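You operate a simulated robot arm through the tools that you are given. There is no shell and no other tool. Be economical: measure what you need, move in short steps, check, and stop when the job is done.

You are at the controls of a simulated two-armed robot. One attempt, no reset.

TASK
Pack the grey and black canisters in the purple-lidded case; carry it across the packing table.
Fine: open the lid and shut it again before you lift; set the case on the white end; the other canisters stay where they stand. Set down upright: what you pick out.

Only the result counts: the job must be done as asked and must still hold three seconds after the hand-in. Knocking over, shifting, dropping, spilling or breaking anything else fails it. A push-on lid holds only when it is set on centred and level and pressed home; a screw cap is set on level and turned clockwise until tight.

THE ROBOT
Two 7-joint arms with two-finger parallel grippers on one trunk, on a base that drives. Base frame: it is fixed to the floor where the robot stands at the start and does not move with it; the origin is under the middle of the robot, x ahead of it, y to its left, z up; the surface under the hand at the start is at about z = 760. Units: mm, rad, N and s.
The left shoulder is at the start at [71, 156, 1080], the right one opposite. Places, roughly: inside of the purple-lidded case [600, 0, 800]; purple case lid [500, 0, 900]; white end of the packing table [600, -600, 800]. Payload 3.91 kg a hand.
The tool frame of a hand sits at the grasp point between the pads (the TCP): z along the fingers, y along the line on which they close. The tips reach 30 mm beyond it. Largest opening 110 mm; finger width 20, thickness 10; the body of the gripper, 48 by 112 mm, starts 55 mm behind the TCP.
Orientation is that of the tool frame in the base frame, as a unit quaternion [x, y, z, w]. With the fingers straight down and closing along the base's y, the tool's x points along the base's -x, its y along +y and its z along -z.

THE INTERFACE
- The arms move only by the tool servo_tool. It takes "left_moves", "right_moves" or both (then of equal length, played together; a hand with none holds still); each is text: rows parted by semicolons, each of 7 numbers parted by spaces: the turn, a rotation vector about the base's x, y, z in rad, then the shift along the base's x, y, z in mm, then the opening, from 0 (shut) to 1 (fully open). In form: ax ay az dx dy dz gripper; .... A call has 1 to 12 rows; each row shifts and turns the commanded pose from where the row before left it. Each row takes 0.2 s and may step no farther than 50 mm and 0.15 rad from the row before; otherwise, or with a gripper value out of range, the whole call is refused. Where a pose cannot be reached the arm comes as near as it can. A force on the tool above 50 N (or 10 N above the force at the start of the call, whichever is more), or a blocked arm, ends the call early, and 0.2 s more pass. The fingers move at their own pace (about 108 mm/s each) and stop on an object; they squeeze with about 35 N. The grip force told is the motor's: it shows also when the fingers shut on nothing. Time passes only in rows, and 0.2 s behind the last, so rows that do not move let the fingers close. It gives the time, the measured TCP pose, the force on the tool (base axes), the opening and the grip force at its end, in the units of the frame above (readings bear some noise), with the torque about the TCP (base axes, N m) and any sound that the robot's microphone picked up.
- Cameras (640 x 400 px; columns grow to the right, rows downward): "scene" is now at [142.2, -16.3, 1323]; the picture's right is [-0.24, -0.97, 0.00], its down [-0.41, 0.10, -0.91] and it looks along [0.88, -0.22, -0.42] (base axes); focal length 214 px, centre (320, 200). "left" rides on the left gripper at [72, -17, -103] in its tool frame; the picture's right is [0.23, 0.97, 0.00], its down [-0.76, 0.18, -0.62] and it looks along [-0.61, 0.14, 0.78] (tool axes); focal length 222 px, centre (320, 200). "right" rides on the right gripper at [72, 17, -103] in its tool frame; the picture's right is [-0.23, 0.97, 0.00], its down [-0.76, -0.18, -0.62] and it looks along [-0.61, -0.14, 0.78] (tool axes); focal length 222 px, centre (320, 200). There is no depth. A picture from a camera that has moved, and an enlarged one, comes with that camera's place and axes in the base frame and with its lens. The place of the scene camera against the robot may be out by one fixed shift of up to 12 mm in any direction.
- grab_frame(camera): a new picture of that camera. The clock stands still meanwhile.
- lift_body(by): slides the trunk up (or, below 0, down) by that many mm; the arms and the scene camera ride with it, the base frame stays. It gives what a move gives, with no picture.
- roll_base(legs): drives the robot by 1 to 6 legs, each [ahead, left, turn to the left] in mm, mm and rad, along the robot's own axes; the way and the turn of a leg run together, so that a leg with both is an arc; at most 1500 mm and 3.142 rad a leg. The arms and the cameras ride along, it lands a little off, and it stops where it bumps. It gives what a move gives.
- turn_head(pan, tilt): turns the head with the scene camera to pan (to the left, within 1.501 rad either way) and tilt (down, from -0.506 to 1.204), counted from straight ahead of the robot. It gives what a move gives.
- close_up(camera, box): a new picture of the part [left, top, right, bottom] of that camera's present view, enlarged. The clock stands still meanwhile.
- sign_off(): hands the job in; it is judged then, once.

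Work in short steps. Places have to be worked out from the pictures, the camera data and where the tool is seen: move nearer, look again, correct. Check each grasp and each placing, and mend what went wrong. You have 120 turns and 108 pictures in all, those below and enlarged ones among them. Open the grippers and draw the arms clear of the work before you hand the job in, unless the task says otherwise; then end with one line.

The tools are called as name(argument=value, ...) on one line, values as JSON. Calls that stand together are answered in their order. servo_tool: Moves the arms, as the interface text tells. Its arguments: {"type":"object","properties":{"left_moves":{"type":"string"},"right_moves":{"type":"string"}},"required":[]} The other tools are called the same way: lift_body (by) slides the trunk up or down; roll_base (legs) drives the base; turn_head (pan, tilt) turns the head that bears the scene camera; grab_frame (camera) takes a picture; close_up (camera, box) takes an enlarged picture of a part of a camera's view; sign_off () hands the job in.

At the start:

```text
time: 0.0
left_position: [902.8, 167.8, 1241.9]
left_tcp_rot: [0.0, 1.0, 0.001, -0.001]
left_wrist_force: [-0.4, 0.3, 0.2]
left_wrist_torque: [0.02, 0.02, -0.01]
left_opening: 110.1
left_finger_force: 0.1
right_position: [676.0, -504.6, 1271.6]
right_tcp_rot: [0.0, 1.0, 0.001, 0.0]
right_wrist_force: [0.0, -0.2, -0.2]
right_wrist_torque: [0.03, -0.01, 0.01]
right_opening: 110.2
right_finger_force: 0.0
trunk travel left (down, up): [-525.0, 415.0]
robot x, y, heading: [0.1, 1.2, -0.006]
head pan, tilt: [-0.248, 0.433]
```

scene: 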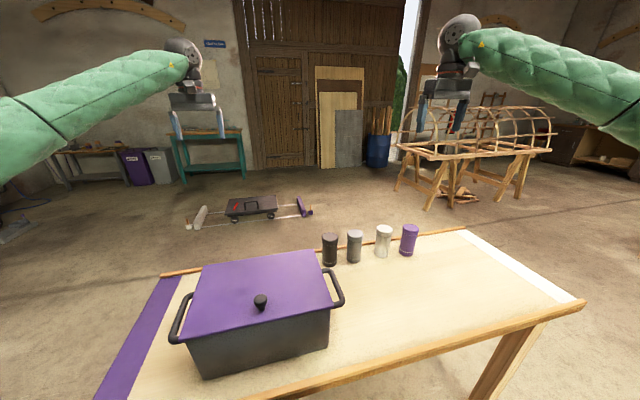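
right: 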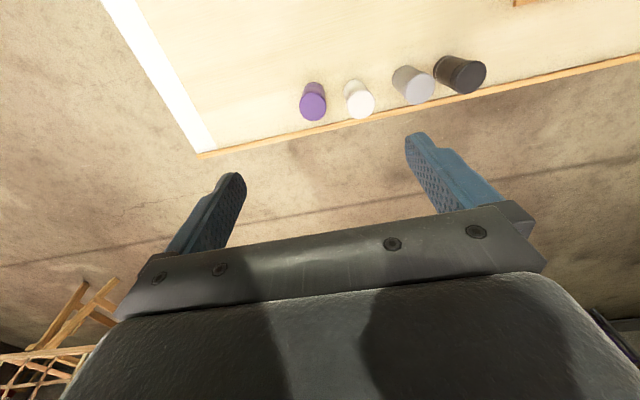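
left: 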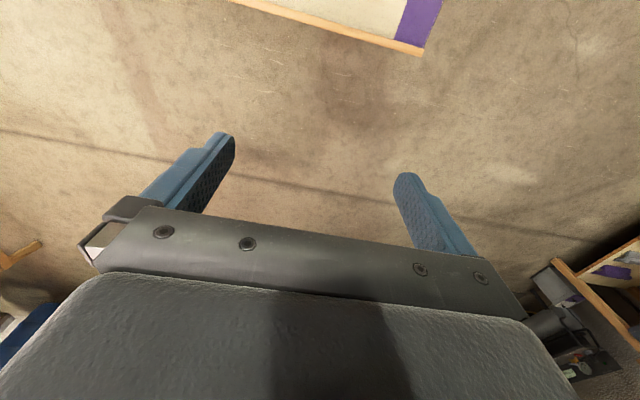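

The case sits left-centre with a knob near the front edge of its lid, and four canisters stand on the far side. I'll take enlarged views to see the lid's hinge and handles.

close_up(camera="scene", box=[150, 220, 390, 390])

close_up(camera="scene", box=[300, 210, 440, 300])

```text
2.35 times, centred on (270, 305) of scene
camera zoom: at [142.2, -16.3, 1323.0], right [-0.24, -0.97, 0.0], down [-0.41, 0.1, -0.91], along [0.88, -0.22, -0.42], focal length 505 px, centre (438, -47)
```

zoom: 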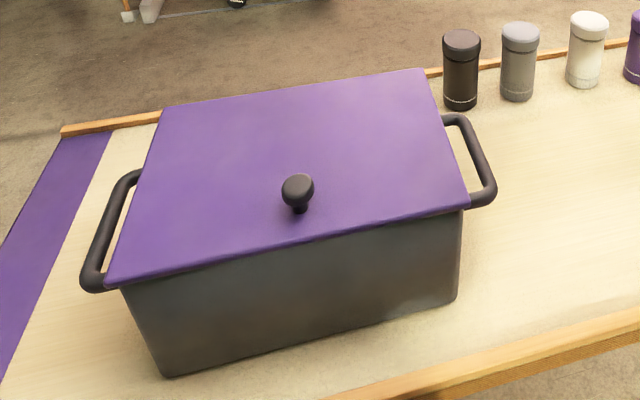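

```text
4.44 times, centred on (370, 255) of scene
camera zoom: at [142.2, -16.3, 1323.0], right [-0.24, -0.97, 0.0], down [-0.41, 0.1, -0.91], along [0.88, -0.22, -0.42], focal length 953 px, centre (98, -44)
```

zoom: 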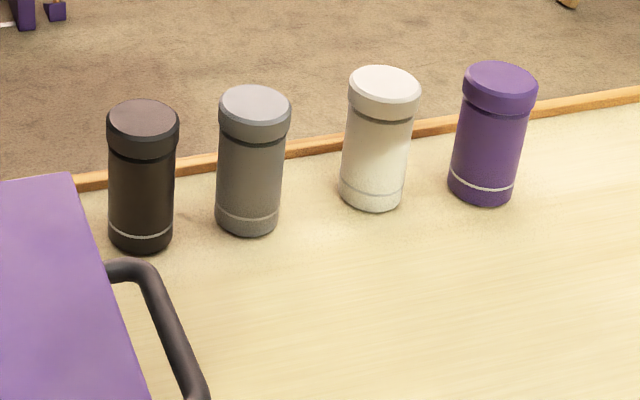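

The case lid spans about x 454–668, y −126–183 with its top near z 908. The knob is at about (490, 29, 935) and the hinge should be at the far edge. The knob is near my inner reach limit, so I'll back the base 60 mm first.

roll_base(legs=[[-60, 0, 0]])

```text
time: 1.0
left_position: [839.8, 167.2, 1244.4]
left_tcp_rot: [0.0, 1.0, 0.0, 0.001]
left_wrist_force: [0.0, -0.4, 1.2]
left_wrist_torque: [-0.01, -0.04, -0.02]
left_opening: 110.1
left_finger_force: 0.0
right_position: [613.2, -503.6, 1273.9]
right_tcp_rot: [0.0, 1.0, 0.0, 0.001]
right_wrist_force: [0.4, -0.6, -0.2]
right_wrist_torque: [-0.01, -0.01, 0.0]
right_opening: 109.8
right_finger_force: 0.0
trunk travel left (down, up): [-525.0, 415.0]
robot x, y, heading: [-59.4, 2.1, 0.002]
head pan, tilt: [-0.248, 0.433]
```

I'm moving the left hand to above the knob and the right hand to above the black and grey canisters.

servo_tool(left_moves="0 0 0 -35 -13.8 -18.4 0.6; 0 0 0 -35 -13.8 -18.4 0.6; 0 0 0 -35 -13.8 -18.4 0.6; 0 0 0 -35 -13.8 -18.4 0.6; 0 0 0 -35 -13.8 -18.4 0.6; 0 0 0 -35 -13.8 -18.4 0.6; 0 0 0 -35 -13.8 -18.4 0.6; 0 0 0 -35 -13.8 -18.4 0.6; 0 0 0 -35 -13.8 -18.4 0.6; 0 0 0 -35 -13.8 -18.4 0.6", right_moves="0 0 0 14.2 24.9 -17.4 0.7; 0 0 0 14.2 24.9 -17.4 0.7; 0 0 0 14.2 24.9 -17.4 0.7; 0 0 0 14.2 24.9 -17.4 0.7; 0 0 0 14.2 24.9 -17.4 0.7; 0 0 0 14.2 24.9 -17.4 0.7; 0 0 0 14.2 24.9 -17.4 0.7; 0 0 0 14.2 24.9 -17.4 0.7; 0 0 0 14.2 24.9 -17.4 0.7; 0 0 0 14.2 24.9 -17.4 0.7")

grab_frame(camera="left")

grab_frame(camera="right")

grab_frame(camera="scene")

```text
time: 3.2
left_position: [493.1, 27.6, 1055.8]
left_tcp_rot: [0.0, 1.0, 0.0, 0.0]
left_wrist_force: [0.5, -0.3, -0.1]
left_wrist_torque: [-0.01, 0.0, -0.02]
left_opening: 66.0
left_finger_force: 0.0
right_position: [758.9, -255.8, 1098.2]
right_tcp_rot: [0.002, 1.0, 0.0, 0.0]
right_wrist_force: [-0.8, -0.6, -0.3]
right_wrist_torque: [-0.03, 0.0, 0.01]
right_opening: 77.1
right_finger_force: 0.0
trunk travel left (down, up): [-525.0, 415.0]
robot x, y, heading: [-60.3, -2.6, -0.003]
head pan, tilt: [-0.248, 0.433]
```

```text
102 pictures are left
camera left: at [419.8, 10.9, 1160.0], right [-0.23, 0.97, 0.0], down [0.76, 0.18, 0.62], along [0.61, 0.14, -0.78], focal length 222 px, centre (320, 200)
```

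left: 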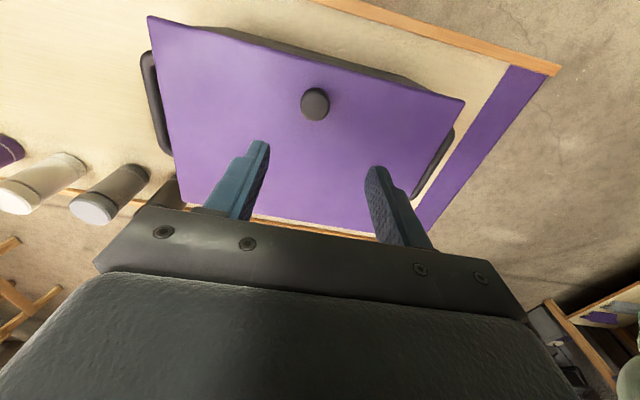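

```text
101 pictures are left
camera right: at [687.6, -240.5, 1200.7], right [0.23, 0.97, 0.0], down [0.76, -0.18, 0.62], along [0.61, -0.14, -0.78], focal length 222 px, centre (320, 200)
```

right: 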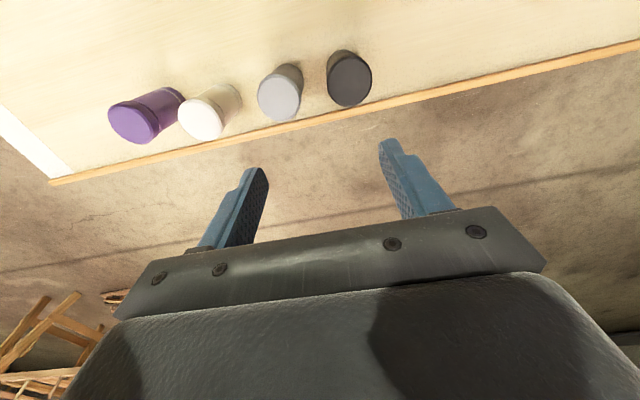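

```text
100 pictures are left
camera scene: at [82.9, -16.5, 1323.0], right [-0.25, -0.97, 0.0], down [-0.41, 0.1, -0.91], along [0.88, -0.22, -0.42], focal length 214 px, centre (320, 200)
```

scene: 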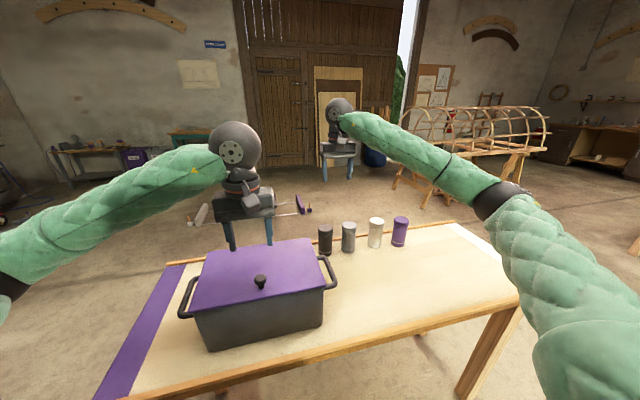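

The wrist camera puts the knob at about (479, 19). That suggests the scene camera reads about 10 mm too far in x and y. I'm lowering the left hand around the knob to z≈958.

servo_tool(left_moves="0 0 0 -7 -4 -30 0.6; 0 0 0 -7 -4 -34 0.6; 0 0 0 0 0 -34 0.6; 0 0 0 0 0 0 0.6")

grab_frame(camera="left")

close_up(camera="scene", box=[170, 200, 350, 320])

```text
time: 4.2
left_position: [479.7, 19.9, 960.1]
left_tcp_rot: [-0.001, 1.0, 0.0, 0.0]
left_wrist_force: [-0.8, -0.5, 0.3]
left_wrist_torque: [0.01, 0.0, -0.05]
left_opening: 65.8
left_finger_force: 0.1
right_position: [757.1, -255.4, 1098.6]
right_tcp_rot: [0.0, 1.0, 0.0, 0.0]
right_wrist_force: [-0.8, -0.9, 0.3]
right_wrist_torque: [0.02, -0.01, 0.01]
right_opening: 77.1
right_finger_force: 0.0
trunk travel left (down, up): [-525.0, 415.0]
robot x, y, heading: [-61.0, -0.5, -0.002]
head pan, tilt: [-0.248, 0.433]
```

```text
99 pictures are left
camera left: at [407.0, 3.9, 1064.3], right [-0.23, 0.97, 0.0], down [0.76, 0.18, 0.62], along [0.61, 0.14, -0.78], focal length 222 px, centre (320, 200)
```

left: 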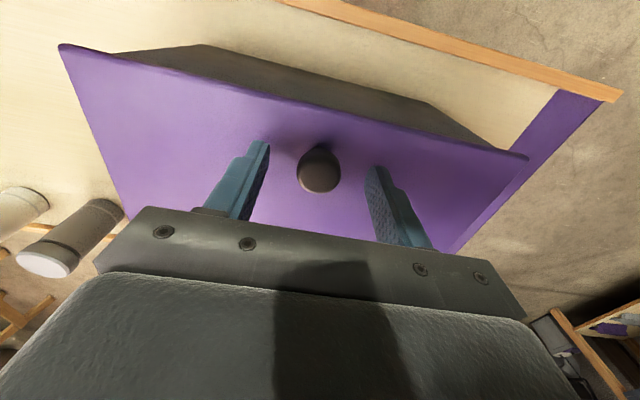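

```text
3.33 times, centred on (260, 260) of scene
camera zoom: at [81.7, -16.7, 1323.1], right [-0.25, -0.97, 0.0], down [-0.41, 0.1, -0.91], along [0.88, -0.22, -0.42], focal length 715 px, centre (520, 0)
```

zoom: 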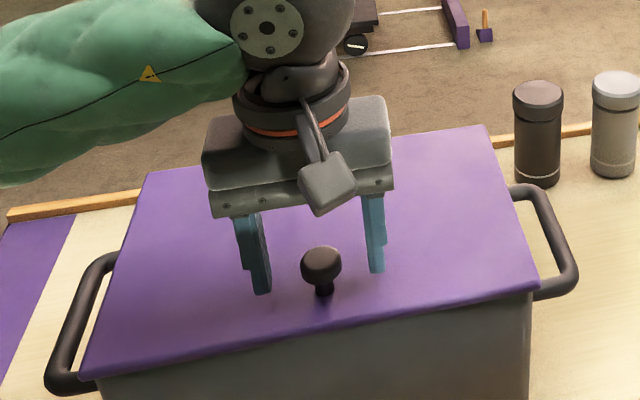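

Triangulating from the two wrist views puts the knob centre at about (479, 19, 940). I'm descending to z≈945 and closing on it.

servo_tool(left_moves="0 0 0 0 0 -15 0.6; 0 0 0 0 0 0 0.1; 0 0 0 0 0 0 0.1; 0 0 0 0 0 0 0.1")

close_up(camera="scene", box=[170, 200, 350, 320])

```text
time: 4.9
left_position: [478.9, 20.1, 949.8]
left_tcp_rot: [0.0, 1.0, -0.002, 0.002]
left_wrist_force: [-3.5, -5.1, 32.7]
left_wrist_torque: [0.81, 0.16, -0.17]
left_opening: 27.7
left_finger_force: 16.6
right_position: [757.6, -255.3, 1098.1]
right_tcp_rot: [0.0, 1.0, 0.0, 0.0]
right_wrist_force: [0.1, 0.3, 0.0]
right_wrist_torque: [0.06, 0.02, -0.03]
right_opening: 77.3
right_finger_force: 0.1
trunk travel left (down, up): [-525.0, 415.0]
robot x, y, heading: [-57.5, -0.2, 0.006]
head pan, tilt: [-0.248, 0.433]
stopped in row 3 (left hand): the force on the tool passed its limit at 55 N (the readings are from after the stop); the commanded pose is now the measured one
```

```text
3.33 times, centred on (260, 260) of scene
camera zoom: at [80.1, -17.2, 1323.2], right [-0.24, -0.97, 0.0], down [-0.41, 0.1, -0.91], along [0.88, -0.22, -0.42], focal length 715 px, centre (520, 0)
```

zoom: 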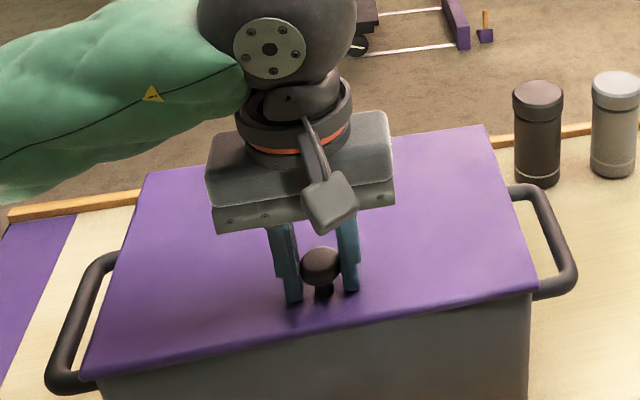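

The fingers hold the knob (27.7 mm), but the tips press on the lid. I'll release, raise 8 mm and grip again so the lid can pivot under the fingertips.

servo_tool(left_moves="0 0 0 0 0 0 0.45; 0 0 0 0 0 8 0.45; 0 0 0 0 0 0 0.1; 0 0 0 0 0 0 0.1; 0 0 0 0 0 0 0.1")

```text
time: 6.1
left_position: [479.4, 22.0, 955.2]
left_tcp_rot: [-0.001, 1.0, -0.001, 0.002]
left_wrist_force: [-0.7, 0.8, -0.1]
left_wrist_torque: [0.08, 0.72, 0.0]
left_opening: 26.7
left_finger_force: 35.0
right_position: [758.9, -254.6, 1097.6]
right_tcp_rot: [0.0, 1.0, 0.0, 0.0]
right_wrist_force: [-0.1, -0.6, 0.5]
right_wrist_torque: [0.02, 0.03, -0.01]
right_opening: 76.8
right_finger_force: 0.0
trunk travel left (down, up): [-525.0, 415.0]
robot x, y, heading: [-61.7, -4.3, 0.004]
head pan, tilt: [-0.248, 0.433]
```

The knob is held cleanly with no side force. I'm raising the lid about 15° along the hinge arc.

servo_tool(left_moves="0 0.04 0 3.7 0 15.4 0.1; 0 0.04 0 5.1 0 15 0.1; 0 0.04 0 6.3 0 14.5 0.1; 0 0 0 0 0 0 0.1")

close_up(camera="scene", box=[150, 180, 350, 340])

```text
time: 7.1
left_position: [495.3, 21.9, 1001.3]
left_tcp_rot: [-0.001, 0.998, -0.001, -0.058]
left_wrist_force: [-2.2, 0.5, -5.9]
left_wrist_torque: [-0.01, 0.91, 0.07]
left_opening: 27.2
left_finger_force: 34.9
right_position: [758.2, -254.5, 1098.0]
right_tcp_rot: [0.0, 1.0, -0.001, 0.0]
right_wrist_force: [1.3, 0.5, -0.2]
right_wrist_torque: [-0.01, 0.0, 0.01]
right_opening: 76.9
right_finger_force: 0.1
trunk travel left (down, up): [-525.0, 415.0]
robot x, y, heading: [-62.5, 1.9, 0.002]
head pan, tilt: [-0.248, 0.433]
```

```text
2.50 times, centred on (250, 260) of scene
camera zoom: at [82.1, -16.1, 1323.0], right [-0.24, -0.97, 0.0], down [-0.41, 0.1, -0.91], along [0.88, -0.22, -0.42], focal length 536 px, centre (495, 50)
```

zoom: 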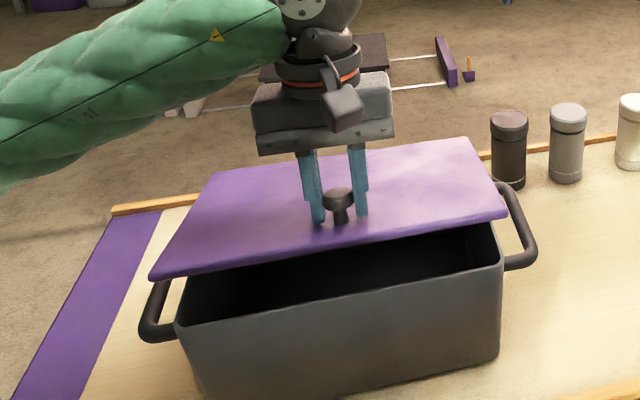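

The lid is hinged at the back and follows the hand. I'm continuing the arc to about 60°.

servo_tool(left_moves="0 0.02 0 7.6 0 13.9 0.1; 0 0.02 0 8.8 0 13.1 0.1; 0 0 0 9.8 0 12.4 0.1; 0 0 0 11 0 11.5 0.1; 0 0 0 11.8 0 10.4 0.1; 0 0 0 12.8 0 9.4 0.1; 0 0 0 13.5 0 8.3 0.1; 0 0 0 14.2 0 7 0.1; 0 0 0 14.7 0 5.8 0.1; 0 0 0 0 0 0 0.1")

close_up(camera="scene", box=[130, 130, 370, 340])

```text
time: 9.3
left_position: [598.8, 20.8, 1091.4]
left_tcp_rot: [-0.001, 0.997, -0.001, -0.078]
left_wrist_force: [-3.1, 0.0, -4.8]
left_wrist_torque: [0.02, 0.95, 0.02]
left_opening: 27.1
left_finger_force: 35.3
right_position: [758.1, -255.5, 1098.2]
right_tcp_rot: [0.0, 1.0, 0.001, 0.0]
right_wrist_force: [0.3, 1.0, -0.2]
right_wrist_torque: [0.0, 0.01, 0.03]
right_opening: 77.0
right_finger_force: 0.1
trunk travel left (down, up): [-525.0, 415.0]
robot x, y, heading: [-63.3, 3.0, 0.002]
head pan, tilt: [-0.248, 0.433]
```

```text
1.90 times, centred on (250, 235) of scene
camera zoom: at [82.1, -16.1, 1323.0], right [-0.24, -0.97, 0.0], down [-0.41, 0.1, -0.91], along [0.88, -0.22, -0.42], focal length 408 px, centre (453, 133)
```

zoom: 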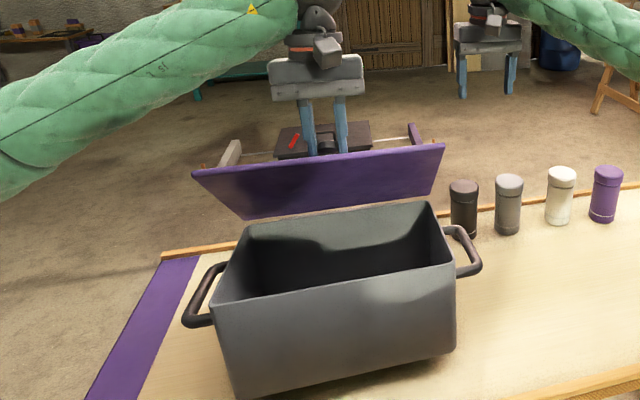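

I'm continuing from about 60° to past vertical, tilting the hand a little so it clears the lid edge.

servo_tool(left_moves="0 0.02 0 15.2 0 4.4 0.1; 0 0.02 0 15.5 0 3.1 0.1; 0 0.02 0 15.7 0 1.8 0.1; 0 0.02 0 15.9 0 0.4 0.1; 0 0.02 0 15.8 0 -1 0.1; 0 0.02 0 15.6 0 -2.4 0.1; 0 0.02 0 15.4 0 -3.7 0.1; 0 0 0 0 0 0 0.1")

close_up(camera="scene", box=[130, 130, 370, 340])

```text
time: 11.1
left_position: [709.1, 21.8, 1093.6]
left_tcp_rot: [-0.001, 0.989, 0.0, -0.147]
left_wrist_force: [-3.9, -0.5, -4.4]
left_wrist_torque: [-0.01, 0.77, 0.04]
left_opening: 27.1
left_finger_force: 35.0
right_position: [758.5, -254.4, 1097.1]
right_tcp_rot: [0.0, 1.0, 0.001, 0.0]
right_wrist_force: [-0.9, 0.9, 0.2]
right_wrist_torque: [-0.02, 0.01, 0.02]
right_opening: 77.4
right_finger_force: 0.2
trunk travel left (down, up): [-525.0, 415.0]
robot x, y, heading: [-61.0, 2.1, 0.002]
head pan, tilt: [-0.248, 0.433]
```

```text
1.90 times, centred on (250, 235) of scene
camera zoom: at [81.9, -16.1, 1323.0], right [-0.24, -0.97, 0.0], down [-0.41, 0.1, -0.91], along [0.88, -0.22, -0.42], focal length 408 px, centre (453, 133)
```

zoom: 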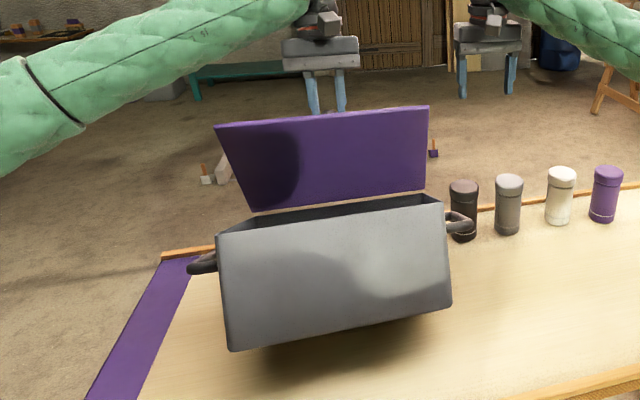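

The case is tipping: the hinge reached its stop and the front edge has lifted. I'm backing up along the same arc slowly so it settles again.

servo_tool(left_moves="0 -0.01 0 -7.7 0 1.9 0.1; 0 -0.01 0 -7.7 0 1.9 0.1; 0 -0.01 0 -7.8 0 1.2 0.1; 0 -0.01 0 -7.8 0 1.2 0.1; 0 0 0 0 0 0 0.1")

close_up(camera="scene", box=[130, 130, 370, 340])

```text
time: 12.3
left_position: [677.3, 20.4, 1102.3]
left_tcp_rot: [0.0, 0.992, -0.001, -0.128]
left_wrist_force: [2.8, -4.6, 12.1]
left_wrist_torque: [-0.16, -0.81, 0.07]
left_opening: 27.1
left_finger_force: 34.9
right_position: [757.9, -255.2, 1098.0]
right_tcp_rot: [0.001, 1.0, 0.0, 0.0]
right_wrist_force: [0.3, -0.3, 0.3]
right_wrist_torque: [0.01, 0.0, 0.01]
right_opening: 77.0
right_finger_force: 0.0
trunk travel left (down, up): [-525.0, 415.0]
robot x, y, heading: [-58.3, -2.0, -0.003]
head pan, tilt: [-0.248, 0.433]
```

```text
1.90 times, centred on (250, 235) of scene
camera zoom: at [81.4, -16.7, 1323.2], right [-0.24, -0.97, 0.0], down [-0.41, 0.1, -0.91], along [0.88, -0.22, -0.42], focal length 408 px, centre (453, 133)
```

zoom: 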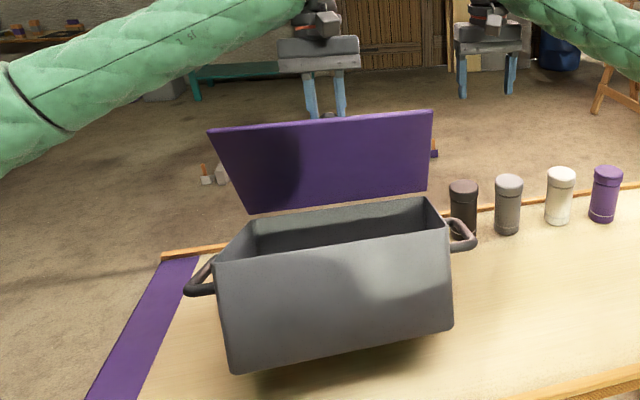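

The front is still slightly raised. I'm backing up further.

servo_tool(left_moves="0 -0.01 0 -7.8 0 0.6 0.1; 0 -0.01 0 -7.8 0 0.6 0.1; 0 -0.01 0 -8 0 -0.1 0.1; 0 -0.01 0 -8 0 -0.2 0.1; 0 0 0 0 0 0 0.1")

close_up(camera="scene", box=[130, 130, 370, 340])

```text
time: 13.5
left_position: [645.4, 21.0, 1103.6]
left_tcp_rot: [-0.001, 0.994, -0.001, -0.108]
left_wrist_force: [-0.3, -4.6, 10.6]
left_wrist_torque: [-0.09, -0.62, 0.08]
left_opening: 26.6
left_finger_force: 35.0
right_position: [757.9, -254.1, 1098.9]
right_tcp_rot: [0.0, 1.0, 0.0, 0.0]
right_wrist_force: [-0.2, -0.7, -0.7]
right_wrist_torque: [0.02, 0.03, 0.0]
right_opening: 77.2
right_finger_force: 0.0
trunk travel left (down, up): [-525.0, 415.0]
robot x, y, heading: [-62.4, -0.7, 0.003]
head pan, tilt: [-0.248, 0.433]
```

```text
1.90 times, centred on (250, 235) of scene
camera zoom: at [81.3, -16.7, 1323.1], right [-0.24, -0.97, 0.0], down [-0.41, 0.1, -0.91], along [0.88, -0.22, -0.42], focal length 408 px, centre (453, 133)
```

zoom: 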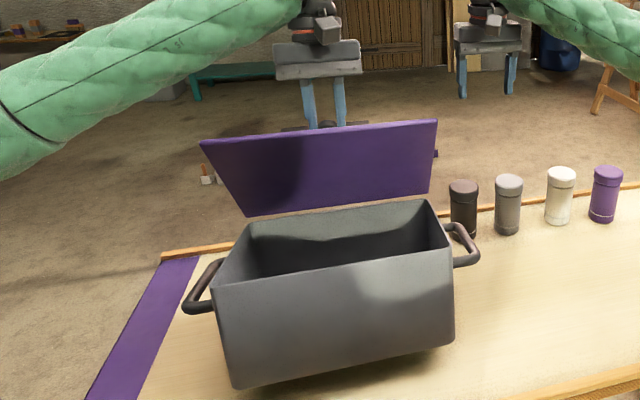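

The case is nearly flat again. I'm reversing a little more and comparing with the earlier view.

servo_tool(left_moves="0 -0.01 0 -7.8 0 -1 0.1; 0 -0.01 0 -7.8 0 -1 0.1; 0 -0.01 0 -7.7 0 -1.6 0.1; 0 0 0 0 0 0 0.1")

close_up(camera="scene", box=[130, 130, 370, 340])

```text
time: 14.5
left_position: [622.5, 20.4, 1099.2]
left_tcp_rot: [0.001, 0.996, 0.001, -0.093]
left_wrist_force: [-0.4, -6.5, 12.3]
left_wrist_torque: [-0.19, -0.63, -0.05]
left_opening: 26.9
left_finger_force: 34.9
right_position: [756.8, -256.6, 1098.3]
right_tcp_rot: [0.001, 1.0, 0.0, 0.0]
right_wrist_force: [-0.1, -0.8, 0.6]
right_wrist_torque: [0.0, -0.02, 0.02]
right_opening: 77.0
right_finger_force: 0.0
trunk travel left (down, up): [-525.0, 415.0]
robot x, y, heading: [-62.9, -0.5, 0.001]
head pan, tilt: [-0.248, 0.433]
```

```text
1.90 times, centred on (250, 235) of scene
camera zoom: at [81.2, -16.9, 1323.1], right [-0.24, -0.97, 0.0], down [-0.41, 0.1, -0.91], along [0.88, -0.22, -0.42], focal length 408 px, centre (453, 133)
```

zoom: 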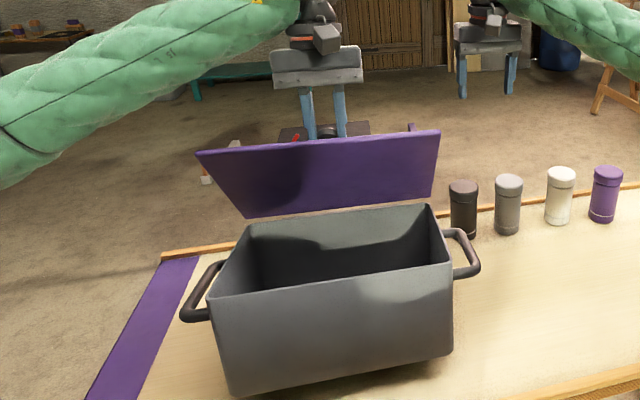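

The case looks flat with the lid at roughly 67°, and the knob pushes back against closing, so the lid may hold itself open. Before I test-release it, I'll put the right hand in front of the lid as a guard against a slam.

servo_tool(right_moves="0 0 0 -42.4 0 -8 0.7; 0 0 0 -42.4 0 -8 0.7; 0 0 0 -42.4 0 -8 0.7; 0 0 0 -42.4 0 -8 0.7; 0 0 0 -42.4 0 -8 0.7; 0 0 0 0 48 0 0.7; 0 0 0 0 48 0 0.7; 0 0 0 0 44 0 0.7; 0 0 0 0 0 0 0.7")

grab_frame(camera="scene")

grab_frame(camera="right")

```text
time: 16.5
left_position: [622.9, 20.0, 1099.1]
left_tcp_rot: [-0.002, 0.996, -0.001, -0.094]
left_wrist_force: [-3.0, -4.1, 3.4]
left_wrist_torque: [-0.21, 0.4, 0.21]
left_opening: 27.1
left_finger_force: 35.0
right_position: [546.6, -117.7, 1058.9]
right_tcp_rot: [-0.001, 1.0, 0.001, 0.0]
right_wrist_force: [0.4, 0.1, -0.1]
right_wrist_torque: [-0.02, -0.06, -0.01]
right_opening: 77.0
right_finger_force: 0.1
trunk travel left (down, up): [-525.0, 415.0]
robot x, y, heading: [-62.5, -1.0, -0.004]
head pan, tilt: [-0.248, 0.433]
```

```text
90 pictures are left
camera scene: at [81.6, -17.3, 1323.0], right [-0.24, -0.97, 0.0], down [-0.41, 0.1, -0.91], along [0.88, -0.22, -0.42], focal length 214 px, centre (320, 200)
```

scene: 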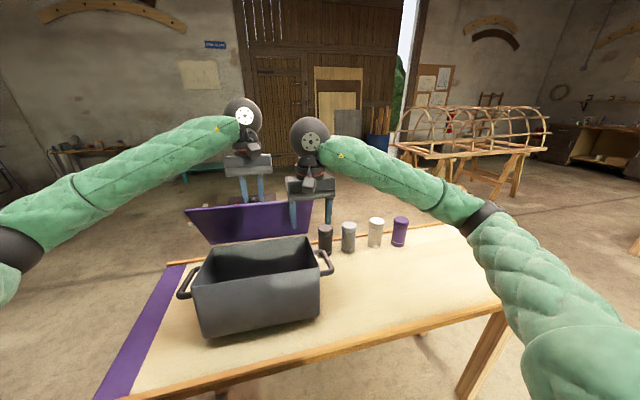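

```text
89 pictures are left
camera right: at [475.1, -102.9, 1162.3], right [0.23, 0.97, 0.0], down [0.76, -0.18, 0.62], along [0.61, -0.14, -0.78], focal length 222 px, centre (320, 200)
```

right: 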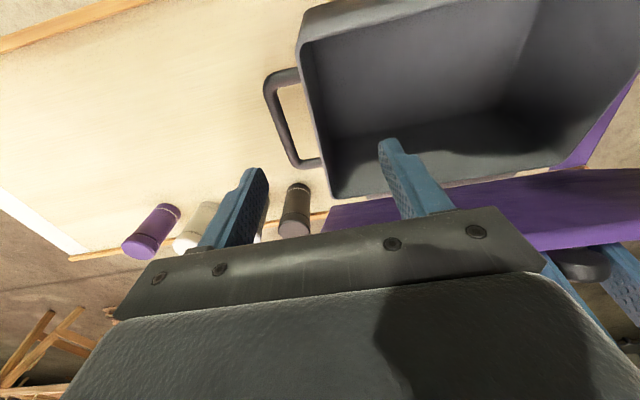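

The guard is in place. I'm opening the left gripper around the knob to see whether the lid stays up.

servo_tool(left_moves="0 0 0 0 0 0 0.35; 0 0 0 0 0 0 0.35; 0 0 0 0 0 0 0.35; 0 0 0 0 0 0 0.35")

close_up(camera="scene", box=[130, 130, 370, 340])

```text
time: 17.5
left_position: [623.8, 21.3, 1097.9]
left_tcp_rot: [-0.001, 0.996, 0.0, -0.093]
left_wrist_force: [0.4, 0.4, -0.5]
left_wrist_torque: [-0.01, 0.0, -0.02]
left_opening: 38.5
left_finger_force: 0.0
right_position: [547.1, -117.3, 1059.4]
right_tcp_rot: [0.0, 1.0, 0.0, -0.001]
right_wrist_force: [-0.5, -0.4, -0.3]
right_wrist_torque: [-0.01, -0.02, 0.01]
right_opening: 77.1
right_finger_force: 0.0
trunk travel left (down, up): [-525.0, 415.0]
robot x, y, heading: [-60.8, 0.1, -0.002]
head pan, tilt: [-0.248, 0.433]
```

```text
1.90 times, centred on (250, 235) of scene
camera zoom: at [82.0, -16.1, 1323.0], right [-0.24, -0.97, 0.0], down [-0.41, 0.1, -0.91], along [0.88, -0.22, -0.42], focal length 408 px, centre (453, 133)
```

zoom: 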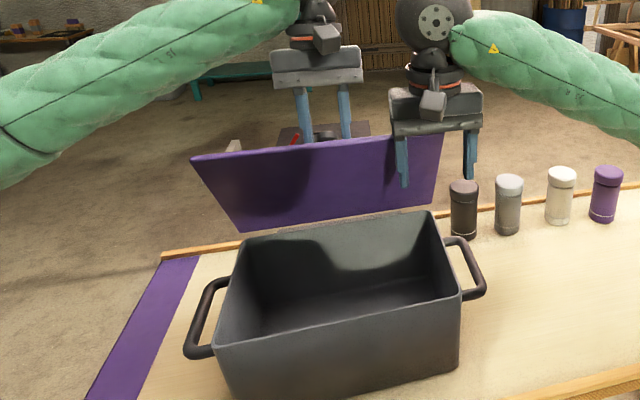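

The lid stays open by itself and the case sits flat. I'm withdrawing the left hand up and to the left, and moving the right hand out towards the black canister.

servo_tool(left_moves="0 0 0 0 0 45 0.4; 0 0 0 0 0 45 0.4; 0 -0.06 0 0 45 10 0.4; 0 -0.06 0 -10 48 0 0.4; 0 -0.06 0 -10 48 0 0.4; 0 0 0 -10 48 0 0.4; 0 0 0 0 0 0 0.4; 0 0 0 0 0 0 0.4; 0 0 0 0 0 0 0.4; 0 0 0 0 0 0 0.4", right_moves="0 0 0 0 -48 0 0.7; 0 0 0 0 -48 0 0.7; 0 0 0 0 -40 0 0.7; 0 0 0 45 0 -15 0.7; 0 0 0 45 0 -15 0.7; 0 0 0 45 5 -15 0.7; 0 0 0 45 15 -10 0.7; 0 0 0 20 18 0 0.7; 0 0 0 0 0 0 0.7; 0 0 0 0 0 0 0.7")

grab_frame(camera="right")

grab_frame(camera="scene")

```text
time: 19.7
left_position: [591.1, 211.0, 1198.0]
left_tcp_rot: [-0.001, 1.0, -0.001, -0.003]
left_wrist_force: [0.7, -0.1, 0.1]
left_wrist_torque: [-0.03, 0.01, -0.03]
left_opening: 44.0
left_finger_force: 0.1
right_position: [746.0, -212.9, 1002.0]
right_tcp_rot: [0.0, 1.0, 0.001, 0.0]
right_wrist_force: [-0.7, -0.5, -0.3]
right_wrist_torque: [0.01, 0.02, 0.0]
right_opening: 77.0
right_finger_force: 0.0
trunk travel left (down, up): [-525.0, 415.0]
robot x, y, heading: [-61.6, -2.2, -0.005]
head pan, tilt: [-0.248, 0.433]
```

```text
87 pictures are left
camera right: at [674.0, -197.2, 1106.1], right [0.23, 0.97, 0.0], down [0.76, -0.18, 0.62], along [0.61, -0.14, -0.78], focal length 222 px, centre (320, 200)
```

right: 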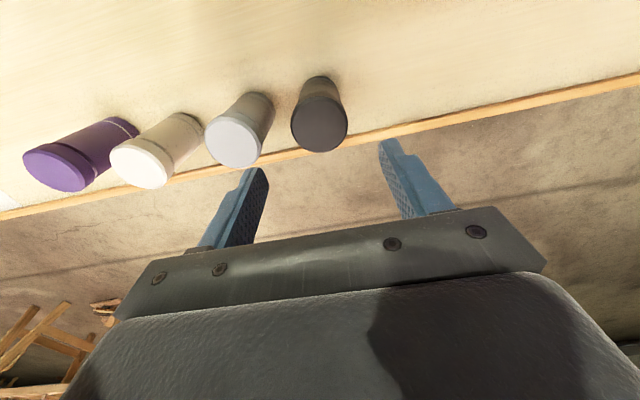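

```text
86 pictures are left
camera scene: at [81.9, -15.4, 1323.0], right [-0.24, -0.97, 0.0], down [-0.41, 0.1, -0.91], along [0.88, -0.22, -0.42], focal length 214 px, centre (320, 200)
```

scene: 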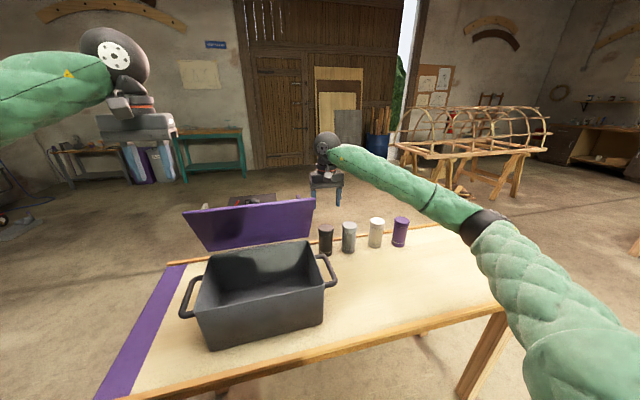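

Triangulated, the black canister's top is at about (756, −215, 872) and the grey's at about (754, −315). I'm lowering the right hand over the black one to z≈858.

servo_tool(right_moves="0 0 0 10 -2 -20 0.7; 0 0 0 0 0 -42 0.7; 0 0 0 0 0 -42 0.7; 0 0 0 0 0 -40 0.7; 0 0 0 0 0 0 0.7")

grab_frame(camera="right")

close_up(camera="scene", box=[170, 150, 420, 310])

```text
time: 20.9
left_position: [591.8, 210.9, 1198.1]
left_tcp_rot: [-0.001, 1.0, -0.001, -0.003]
left_wrist_force: [-0.4, -0.5, -1.2]
left_wrist_torque: [-0.01, 0.02, -0.04]
left_opening: 44.0
left_finger_force: 0.1
right_position: [752.1, -214.6, 860.2]
right_tcp_rot: [0.001, 1.0, 0.0, 0.0]
right_wrist_force: [-0.8, 0.0, 0.3]
right_wrist_torque: [-0.02, 0.0, -0.02]
right_opening: 77.0
right_finger_force: 0.0
trunk travel left (down, up): [-525.0, 415.0]
robot x, y, heading: [-61.8, 1.9, -0.0]
head pan, tilt: [-0.248, 0.433]
```

```text
85 pictures are left
camera right: at [680.4, -199.4, 963.3], right [0.23, 0.97, 0.0], down [0.76, -0.18, 0.62], along [0.61, -0.14, -0.78], focal length 222 px, centre (320, 200)
```

right: 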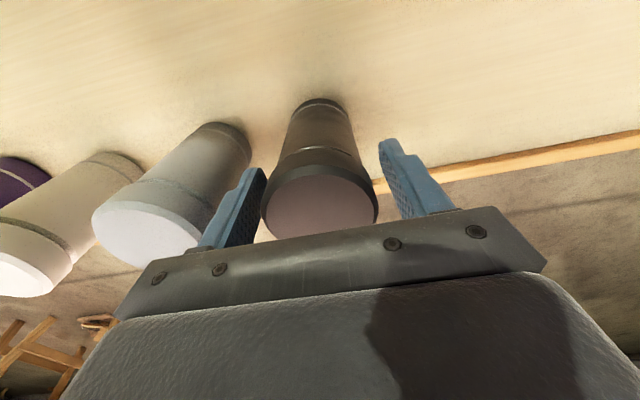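

```text
2.50 times, centred on (295, 230) of scene
camera zoom: at [81.7, -15.8, 1323.1], right [-0.24, -0.97, 0.0], down [-0.41, 0.1, -0.91], along [0.88, -0.22, -0.42], focal length 536 px, centre (382, 125)
```

zoom: 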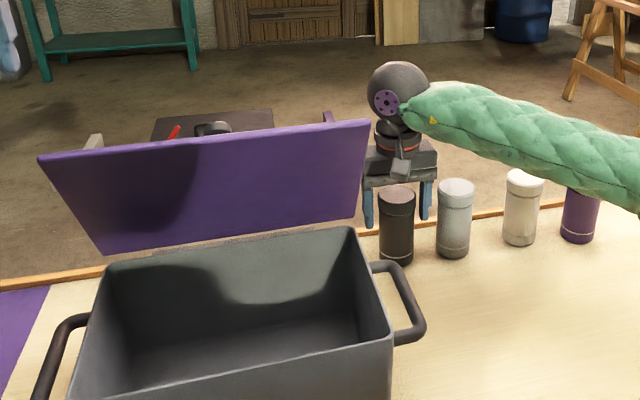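

The fingers straddle the black canister, with its axis at about (756, −217). I'll nudge over and close on it.

servo_tool(right_moves="0 0 0 4 -2 -2 0.7; 0 0 0 0 0 0 0.35; 0 0 0 0 0 0 0.35; 0 0 0 0 0 0 0.35")

```text
time: 21.9
left_position: [591.7, 211.8, 1198.0]
left_tcp_rot: [-0.002, 1.0, -0.001, -0.004]
left_wrist_force: [-0.2, 0.0, -0.2]
left_wrist_torque: [0.0, 0.0, -0.02]
left_opening: 43.9
left_finger_force: 0.0
right_position: [757.4, -217.4, 856.8]
right_tcp_rot: [0.0, 1.0, 0.001, 0.0]
right_wrist_force: [-1.3, -0.2, 0.5]
right_wrist_torque: [-0.02, 0.04, -0.02]
right_opening: 59.0
right_finger_force: 35.0
trunk travel left (down, up): [-525.0, 415.0]
robot x, y, heading: [-61.7, 1.6, -0.0]
head pan, tilt: [-0.248, 0.433]
```

The black canister is gripped at 59 mm. I'm lifting it straight up and swinging it forward of the lid on the right side.

servo_tool(right_moves="0 0 0 0 0 30 0.35; 0 0 0 0 0 48 0.35; 0 0 0 0 0 48 0.35; 0 0 0 0 0 48 0.35; 0 0 0 0 0 16 0.35; 0 0 0 -47.4 0 0 0.35; 0 0 0 -47.4 0 0 0.35; 0 0 0 -47.4 0 0 0.35; 0 0 0 -47.4 0 0 0.35; 0 0 0 -47.4 0 0 0.35; 0 0 0 0 0 0 0.35")

grab_frame(camera="right")

grab_frame(camera="scene")

```text
time: 24.3
left_position: [593.4, 212.0, 1198.0]
left_tcp_rot: [-0.001, 1.0, 0.0, -0.005]
left_wrist_force: [0.5, 0.4, -0.6]
left_wrist_torque: [0.02, 0.06, -0.03]
left_opening: 44.1
left_finger_force: 0.0
right_position: [523.9, -218.3, 1049.5]
right_tcp_rot: [0.0, 1.0, 0.0, -0.001]
right_wrist_force: [0.4, -0.6, -2.1]
right_wrist_torque: [-0.01, 0.03, 0.01]
right_opening: 59.2
right_finger_force: 35.2
trunk travel left (down, up): [-525.0, 415.0]
robot x, y, heading: [-61.1, -0.4, -0.003]
head pan, tilt: [-0.248, 0.433]
```

```text
83 pictures are left
camera right: at [452.7, -203.3, 1152.6], right [0.23, 0.97, 0.0], down [0.76, -0.18, 0.62], along [0.61, -0.14, -0.78], focal length 222 px, centre (320, 200)
```

right: 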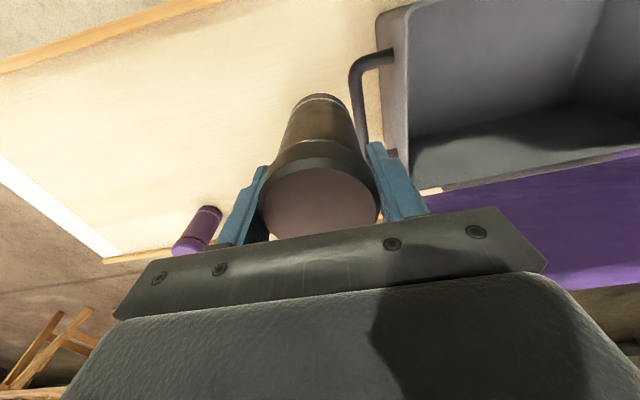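

```text
82 pictures are left
camera scene: at [82.8, -15.9, 1322.9], right [-0.24, -0.97, 0.0], down [-0.41, 0.1, -0.91], along [0.88, -0.22, -0.42], focal length 214 px, centre (320, 200)
```

scene: 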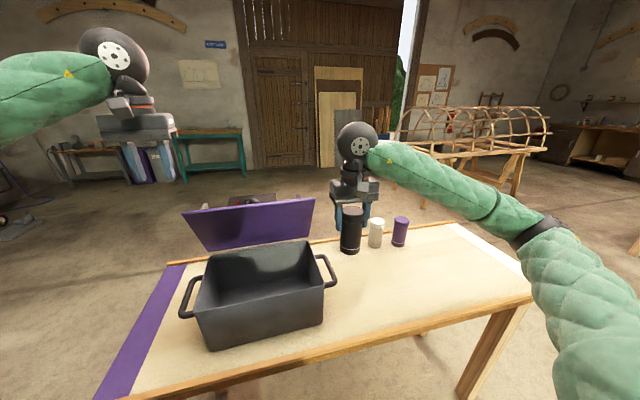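

The canister hangs upright with its bottom at z≈952. I'm moving it over the case at (520, −75) and lowering partway.

servo_tool(right_moves="0 0 0 -2 48 0 0.35; 0 0 0 -2 48 0 0.35; 0 0 0 0 47 0 0.35; 0 0 0 0 0 -45 0.35; 0 0 0 0 0 -45 0.35; 0 0 0 0 0 -40 0.35; 0 0 0 0 0 0 0.35")

grab_frame(camera="right")

close_up(camera="scene", box=[170, 130, 410, 350])

```text
time: 25.4
left_position: [589.8, 210.3, 1197.8]
left_tcp_rot: [0.0, 1.0, -0.001, -0.005]
left_wrist_force: [0.5, -0.6, -0.2]
left_wrist_torque: [-0.01, 0.11, 0.03]
left_opening: 43.8
left_finger_force: 0.1
right_position: [513.3, -73.8, 992.9]
right_tcp_rot: [-0.003, 1.0, 0.003, 0.008]
right_wrist_force: [-26.7, -8.3, 39.7]
right_wrist_torque: [-0.74, -0.05, -0.83]
right_opening: 58.9
right_finger_force: 35.1
trunk travel left (down, up): [-525.0, 415.0]
robot x, y, heading: [-62.2, -1.5, 0.001]
head pan, tilt: [-0.248, 0.433]
stopped in row 5 (right hand): the force on the tool passed its limit at 328 N (the readings are from after the stop); the commanded pose is now the measured one
```

```text
81 pictures are left
camera right: at [440.4, -59.1, 1095.6], right [0.22, 0.97, 0.01], down [0.75, -0.18, 0.63], along [0.62, -0.13, -0.77], focal length 222 px, centre (320, 200)
```

right: 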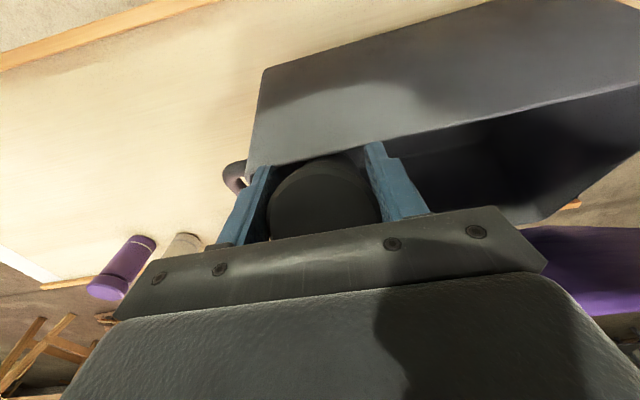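

```text
1.82 times, centred on (290, 240) of scene
camera zoom: at [80.0, -16.1, 1323.6], right [-0.25, -0.97, 0.0], down [-0.41, 0.1, -0.91], along [0.88, -0.22, -0.42], focal length 390 px, centre (374, 127)
```

zoom: 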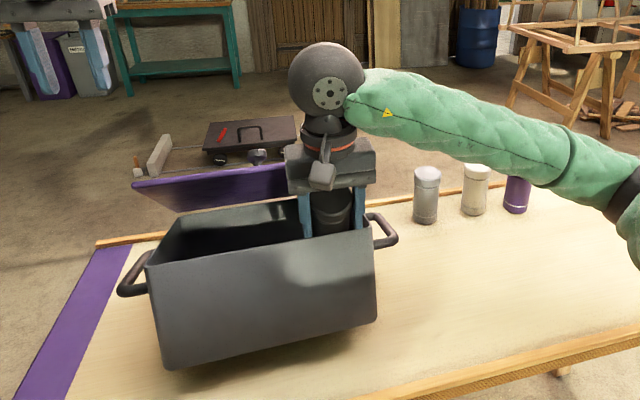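

The hand behind the canister caught the lid's upper edge and tipped the case back about 20°, because the lid is at its hinge stop. I'm backing up slowly so the case settles down gently.

servo_tool(right_moves="0 0 0 0 0 6 0.35; 0 0 0 0 0 6 0.35; 0 0 0 0 0 6 0.35; 0 0 0 0 0 6 0.35; 0 0 0 0 0 6 0.35")

close_up(camera="scene", box=[170, 130, 410, 350])

```text
time: 26.6
left_position: [592.1, 211.3, 1197.4]
left_tcp_rot: [0.0, 1.0, -0.001, -0.004]
left_wrist_force: [0.3, -0.3, -0.1]
left_wrist_torque: [0.0, 0.0, 0.01]
left_opening: 44.1
left_finger_force: 0.0
right_position: [516.3, -73.5, 1020.6]
right_tcp_rot: [-0.002, 1.0, 0.004, 0.006]
right_wrist_force: [-3.0, -0.2, 1.0]
right_wrist_torque: [0.16, -0.18, 0.13]
right_opening: 58.8
right_finger_force: 35.4
trunk travel left (down, up): [-525.0, 415.0]
robot x, y, heading: [-56.9, 2.4, -0.002]
head pan, tilt: [-0.248, 0.433]
```

```text
1.82 times, centred on (290, 240) of scene
camera zoom: at [81.6, -16.0, 1323.1], right [-0.24, -0.97, 0.0], down [-0.41, 0.1, -0.91], along [0.88, -0.22, -0.42], focal length 390 px, centre (374, 127)
```

zoom: 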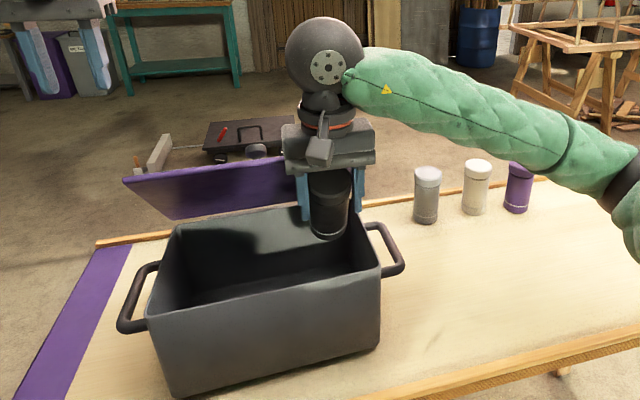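

The case is flat again, but the lid has been pushed down to roughly 53°. I'll pull the right hand out sideways, then use the left hand to regrip the knob and reopen the lid to just short of its stop (~65°). After that I'll place the canisters further forward, at x≈500.

servo_tool(right_moves="0 0 0 -4 0 20 0.35; 0 0 0 -4 0 20 0.35; 0 0 0 0 -48 0 0.35; 0 0 0 0 -48 0 0.35; 0 0 0 0 -48 0 0.35; 0 0 0 0 -48 0 0.35; 0 0 0 0 -48 0 0.35; 0 0 0 0 0 0 0.35; 0 0 0 0 0 0 0.35", left_moves="0 0 0 0 0 0 0.6; 0 0 0 0 0 0 0.6; 0 0 0 0 0 0 0.6; 0 0 0 0 -10 0 0.6; 0 0 0 -4 -45 -8 0.6; 0 0 0 -4 -45 -8 0.6; 0 0 0 -4 -45 -8 0.6; 0 0 0 -4 -45 -8 0.6; 0 0 0 0 0 0 0.6")

grab_frame(camera="left")

grab_frame(camera="scene")

```text
time: 28.6
left_position: [576.3, 22.4, 1165.7]
left_tcp_rot: [0.0, 1.0, -0.002, -0.003]
left_wrist_force: [-0.3, -0.2, -0.5]
left_wrist_torque: [0.0, 0.0, 0.02]
left_opening: 66.2
left_finger_force: 0.1
right_position: [504.3, -311.2, 1057.9]
right_tcp_rot: [-0.002, 1.0, 0.003, 0.006]
right_wrist_force: [-0.6, 0.4, -2.3]
right_wrist_torque: [-0.02, 0.07, 0.03]
right_opening: 59.1
right_finger_force: 35.2
trunk travel left (down, up): [-525.0, 415.0]
robot x, y, heading: [-60.5, 0.1, -0.0]
head pan, tilt: [-0.248, 0.433]
```

```text
78 pictures are left
camera left: at [504.4, 6.7, 1270.2], right [-0.23, 0.97, 0.0], down [0.77, 0.18, 0.62], along [0.6, 0.14, -0.79], focal length 222 px, centre (320, 200)
```

left: 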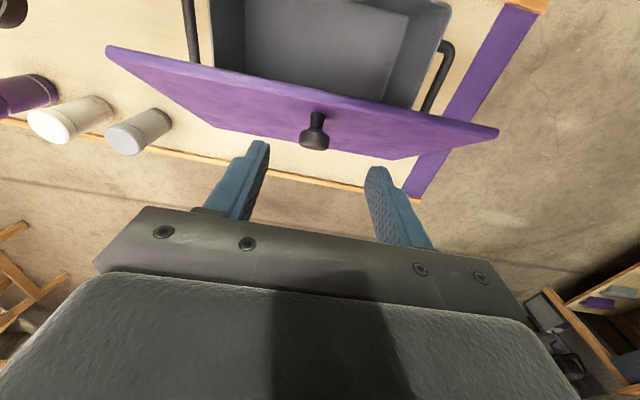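

```text
77 pictures are left
camera scene: at [81.0, -16.0, 1323.2], right [-0.25, -0.97, 0.0], down [-0.41, 0.1, -0.91], along [0.88, -0.22, -0.42], focal length 214 px, centre (320, 200)
```

scene: 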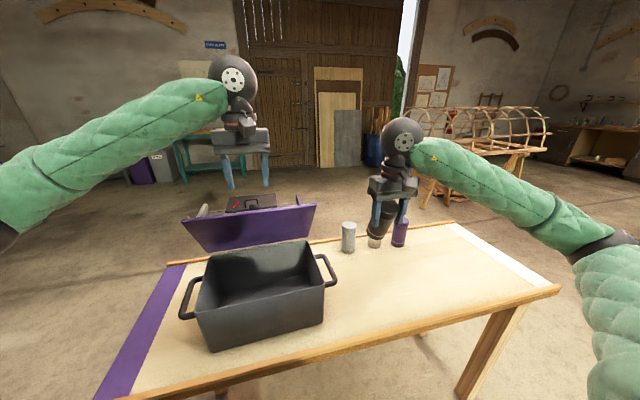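

The black canister looks tilted in the grip. I'm zooming in on it and the lid.

close_up(camera="scene", box=[330, 110, 450, 270])

grab_frame(camera="right")

```text
2.50 times, centred on (390, 190) of scene
camera zoom: at [81.0, -16.0, 1323.2], right [-0.25, -0.97, 0.0], down [-0.41, 0.1, -0.91], along [0.88, -0.22, -0.42], focal length 536 px, centre (145, 225)
```

zoom: 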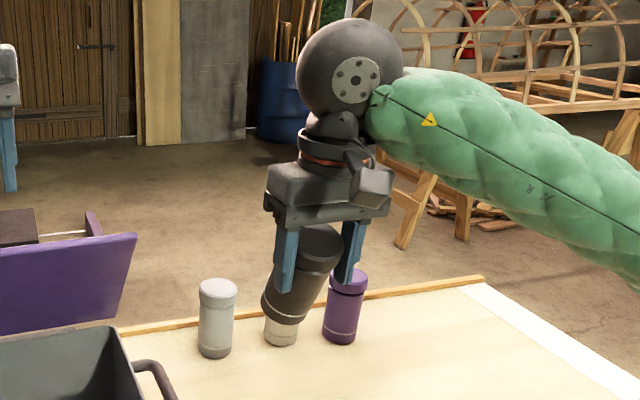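

```text
75 pictures are left
camera right: at [432.4, -297.2, 1160.9], right [0.22, 0.97, 0.01], down [0.75, -0.18, 0.63], along [0.62, -0.13, -0.78], focal length 222 px, centre (320, 200)
```

right: 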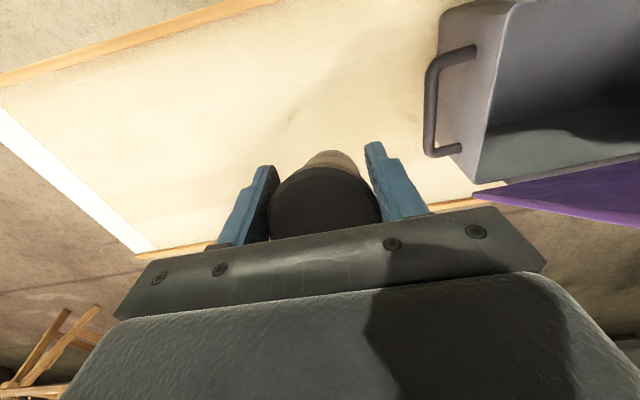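

Pressing against the wall pitched the black canister about 30° in the grip, bottom away from me. I'll rotate the right hand +0.5 rad to make it upright so I can set it on free table and regrip. Meanwhile the left hand goes down to the knob at about (582, 20, 1071).

servo_tool(right_moves="0 0.125 0 10 0 0 0.35; 0 0.125 0 10 0 0 0.35; 0 0.125 0 10 0 0 0.35; 0 0.125 0 10 0 0 0.35; 0 0 0 0 0 0 0.35; 0 0 0 0 0 0 0.35", left_moves="0 0 0 6 -2 -40 0.6; 0 0 0 0 0 -40 0.6; 0 0 0 0 0 0 0.1; 0 0 0 0 0 0 0.1; 0 0 0 0 0 0 0.1; 0 0 0 0 0 0 0.1")

close_up(camera="scene", box=[330, 130, 450, 270])

grab_frame(camera="left")

```text
time: 30.0
left_position: [583.4, 18.8, 1084.0]
left_tcp_rot: [0.0, 1.0, -0.001, -0.004]
left_wrist_force: [0.3, -2.0, -0.5]
left_wrist_torque: [-0.02, -0.11, -0.02]
left_opening: 26.6
left_finger_force: 35.0
right_position: [548.8, -310.3, 1058.0]
right_tcp_rot: [-0.001, 0.97, 0.003, -0.242]
right_wrist_force: [1.6, 0.0, -2.6]
right_wrist_torque: [-0.02, 0.0, 0.03]
right_opening: 58.8
right_finger_force: 34.5
trunk travel left (down, up): [-525.0, 415.0]
robot x, y, heading: [-59.1, -0.6, -0.004]
head pan, tilt: [-0.248, 0.433]
```

```text
2.86 times, centred on (390, 200) of scene
camera zoom: at [82.1, -16.5, 1323.0], right [-0.24, -0.97, 0.0], down [-0.41, 0.1, -0.91], along [0.88, -0.22, -0.42], focal length 613 px, centre (120, 200)
```

zoom: 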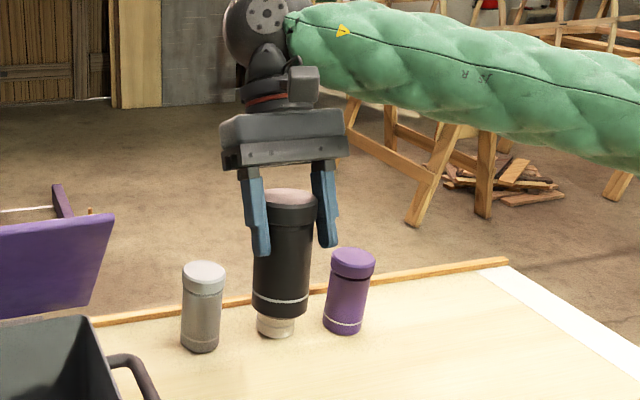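

```text
73 pictures are left
camera left: at [511.5, 0.9, 1188.0], right [-0.23, 0.97, 0.0], down [0.77, 0.18, 0.62], along [0.6, 0.14, -0.79], focal length 222 px, centre (320, 200)
```

left: 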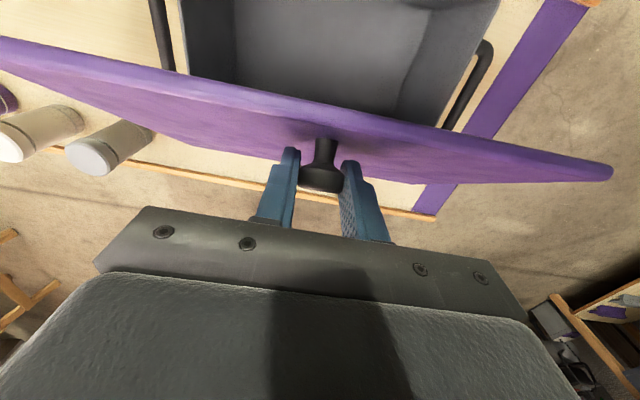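

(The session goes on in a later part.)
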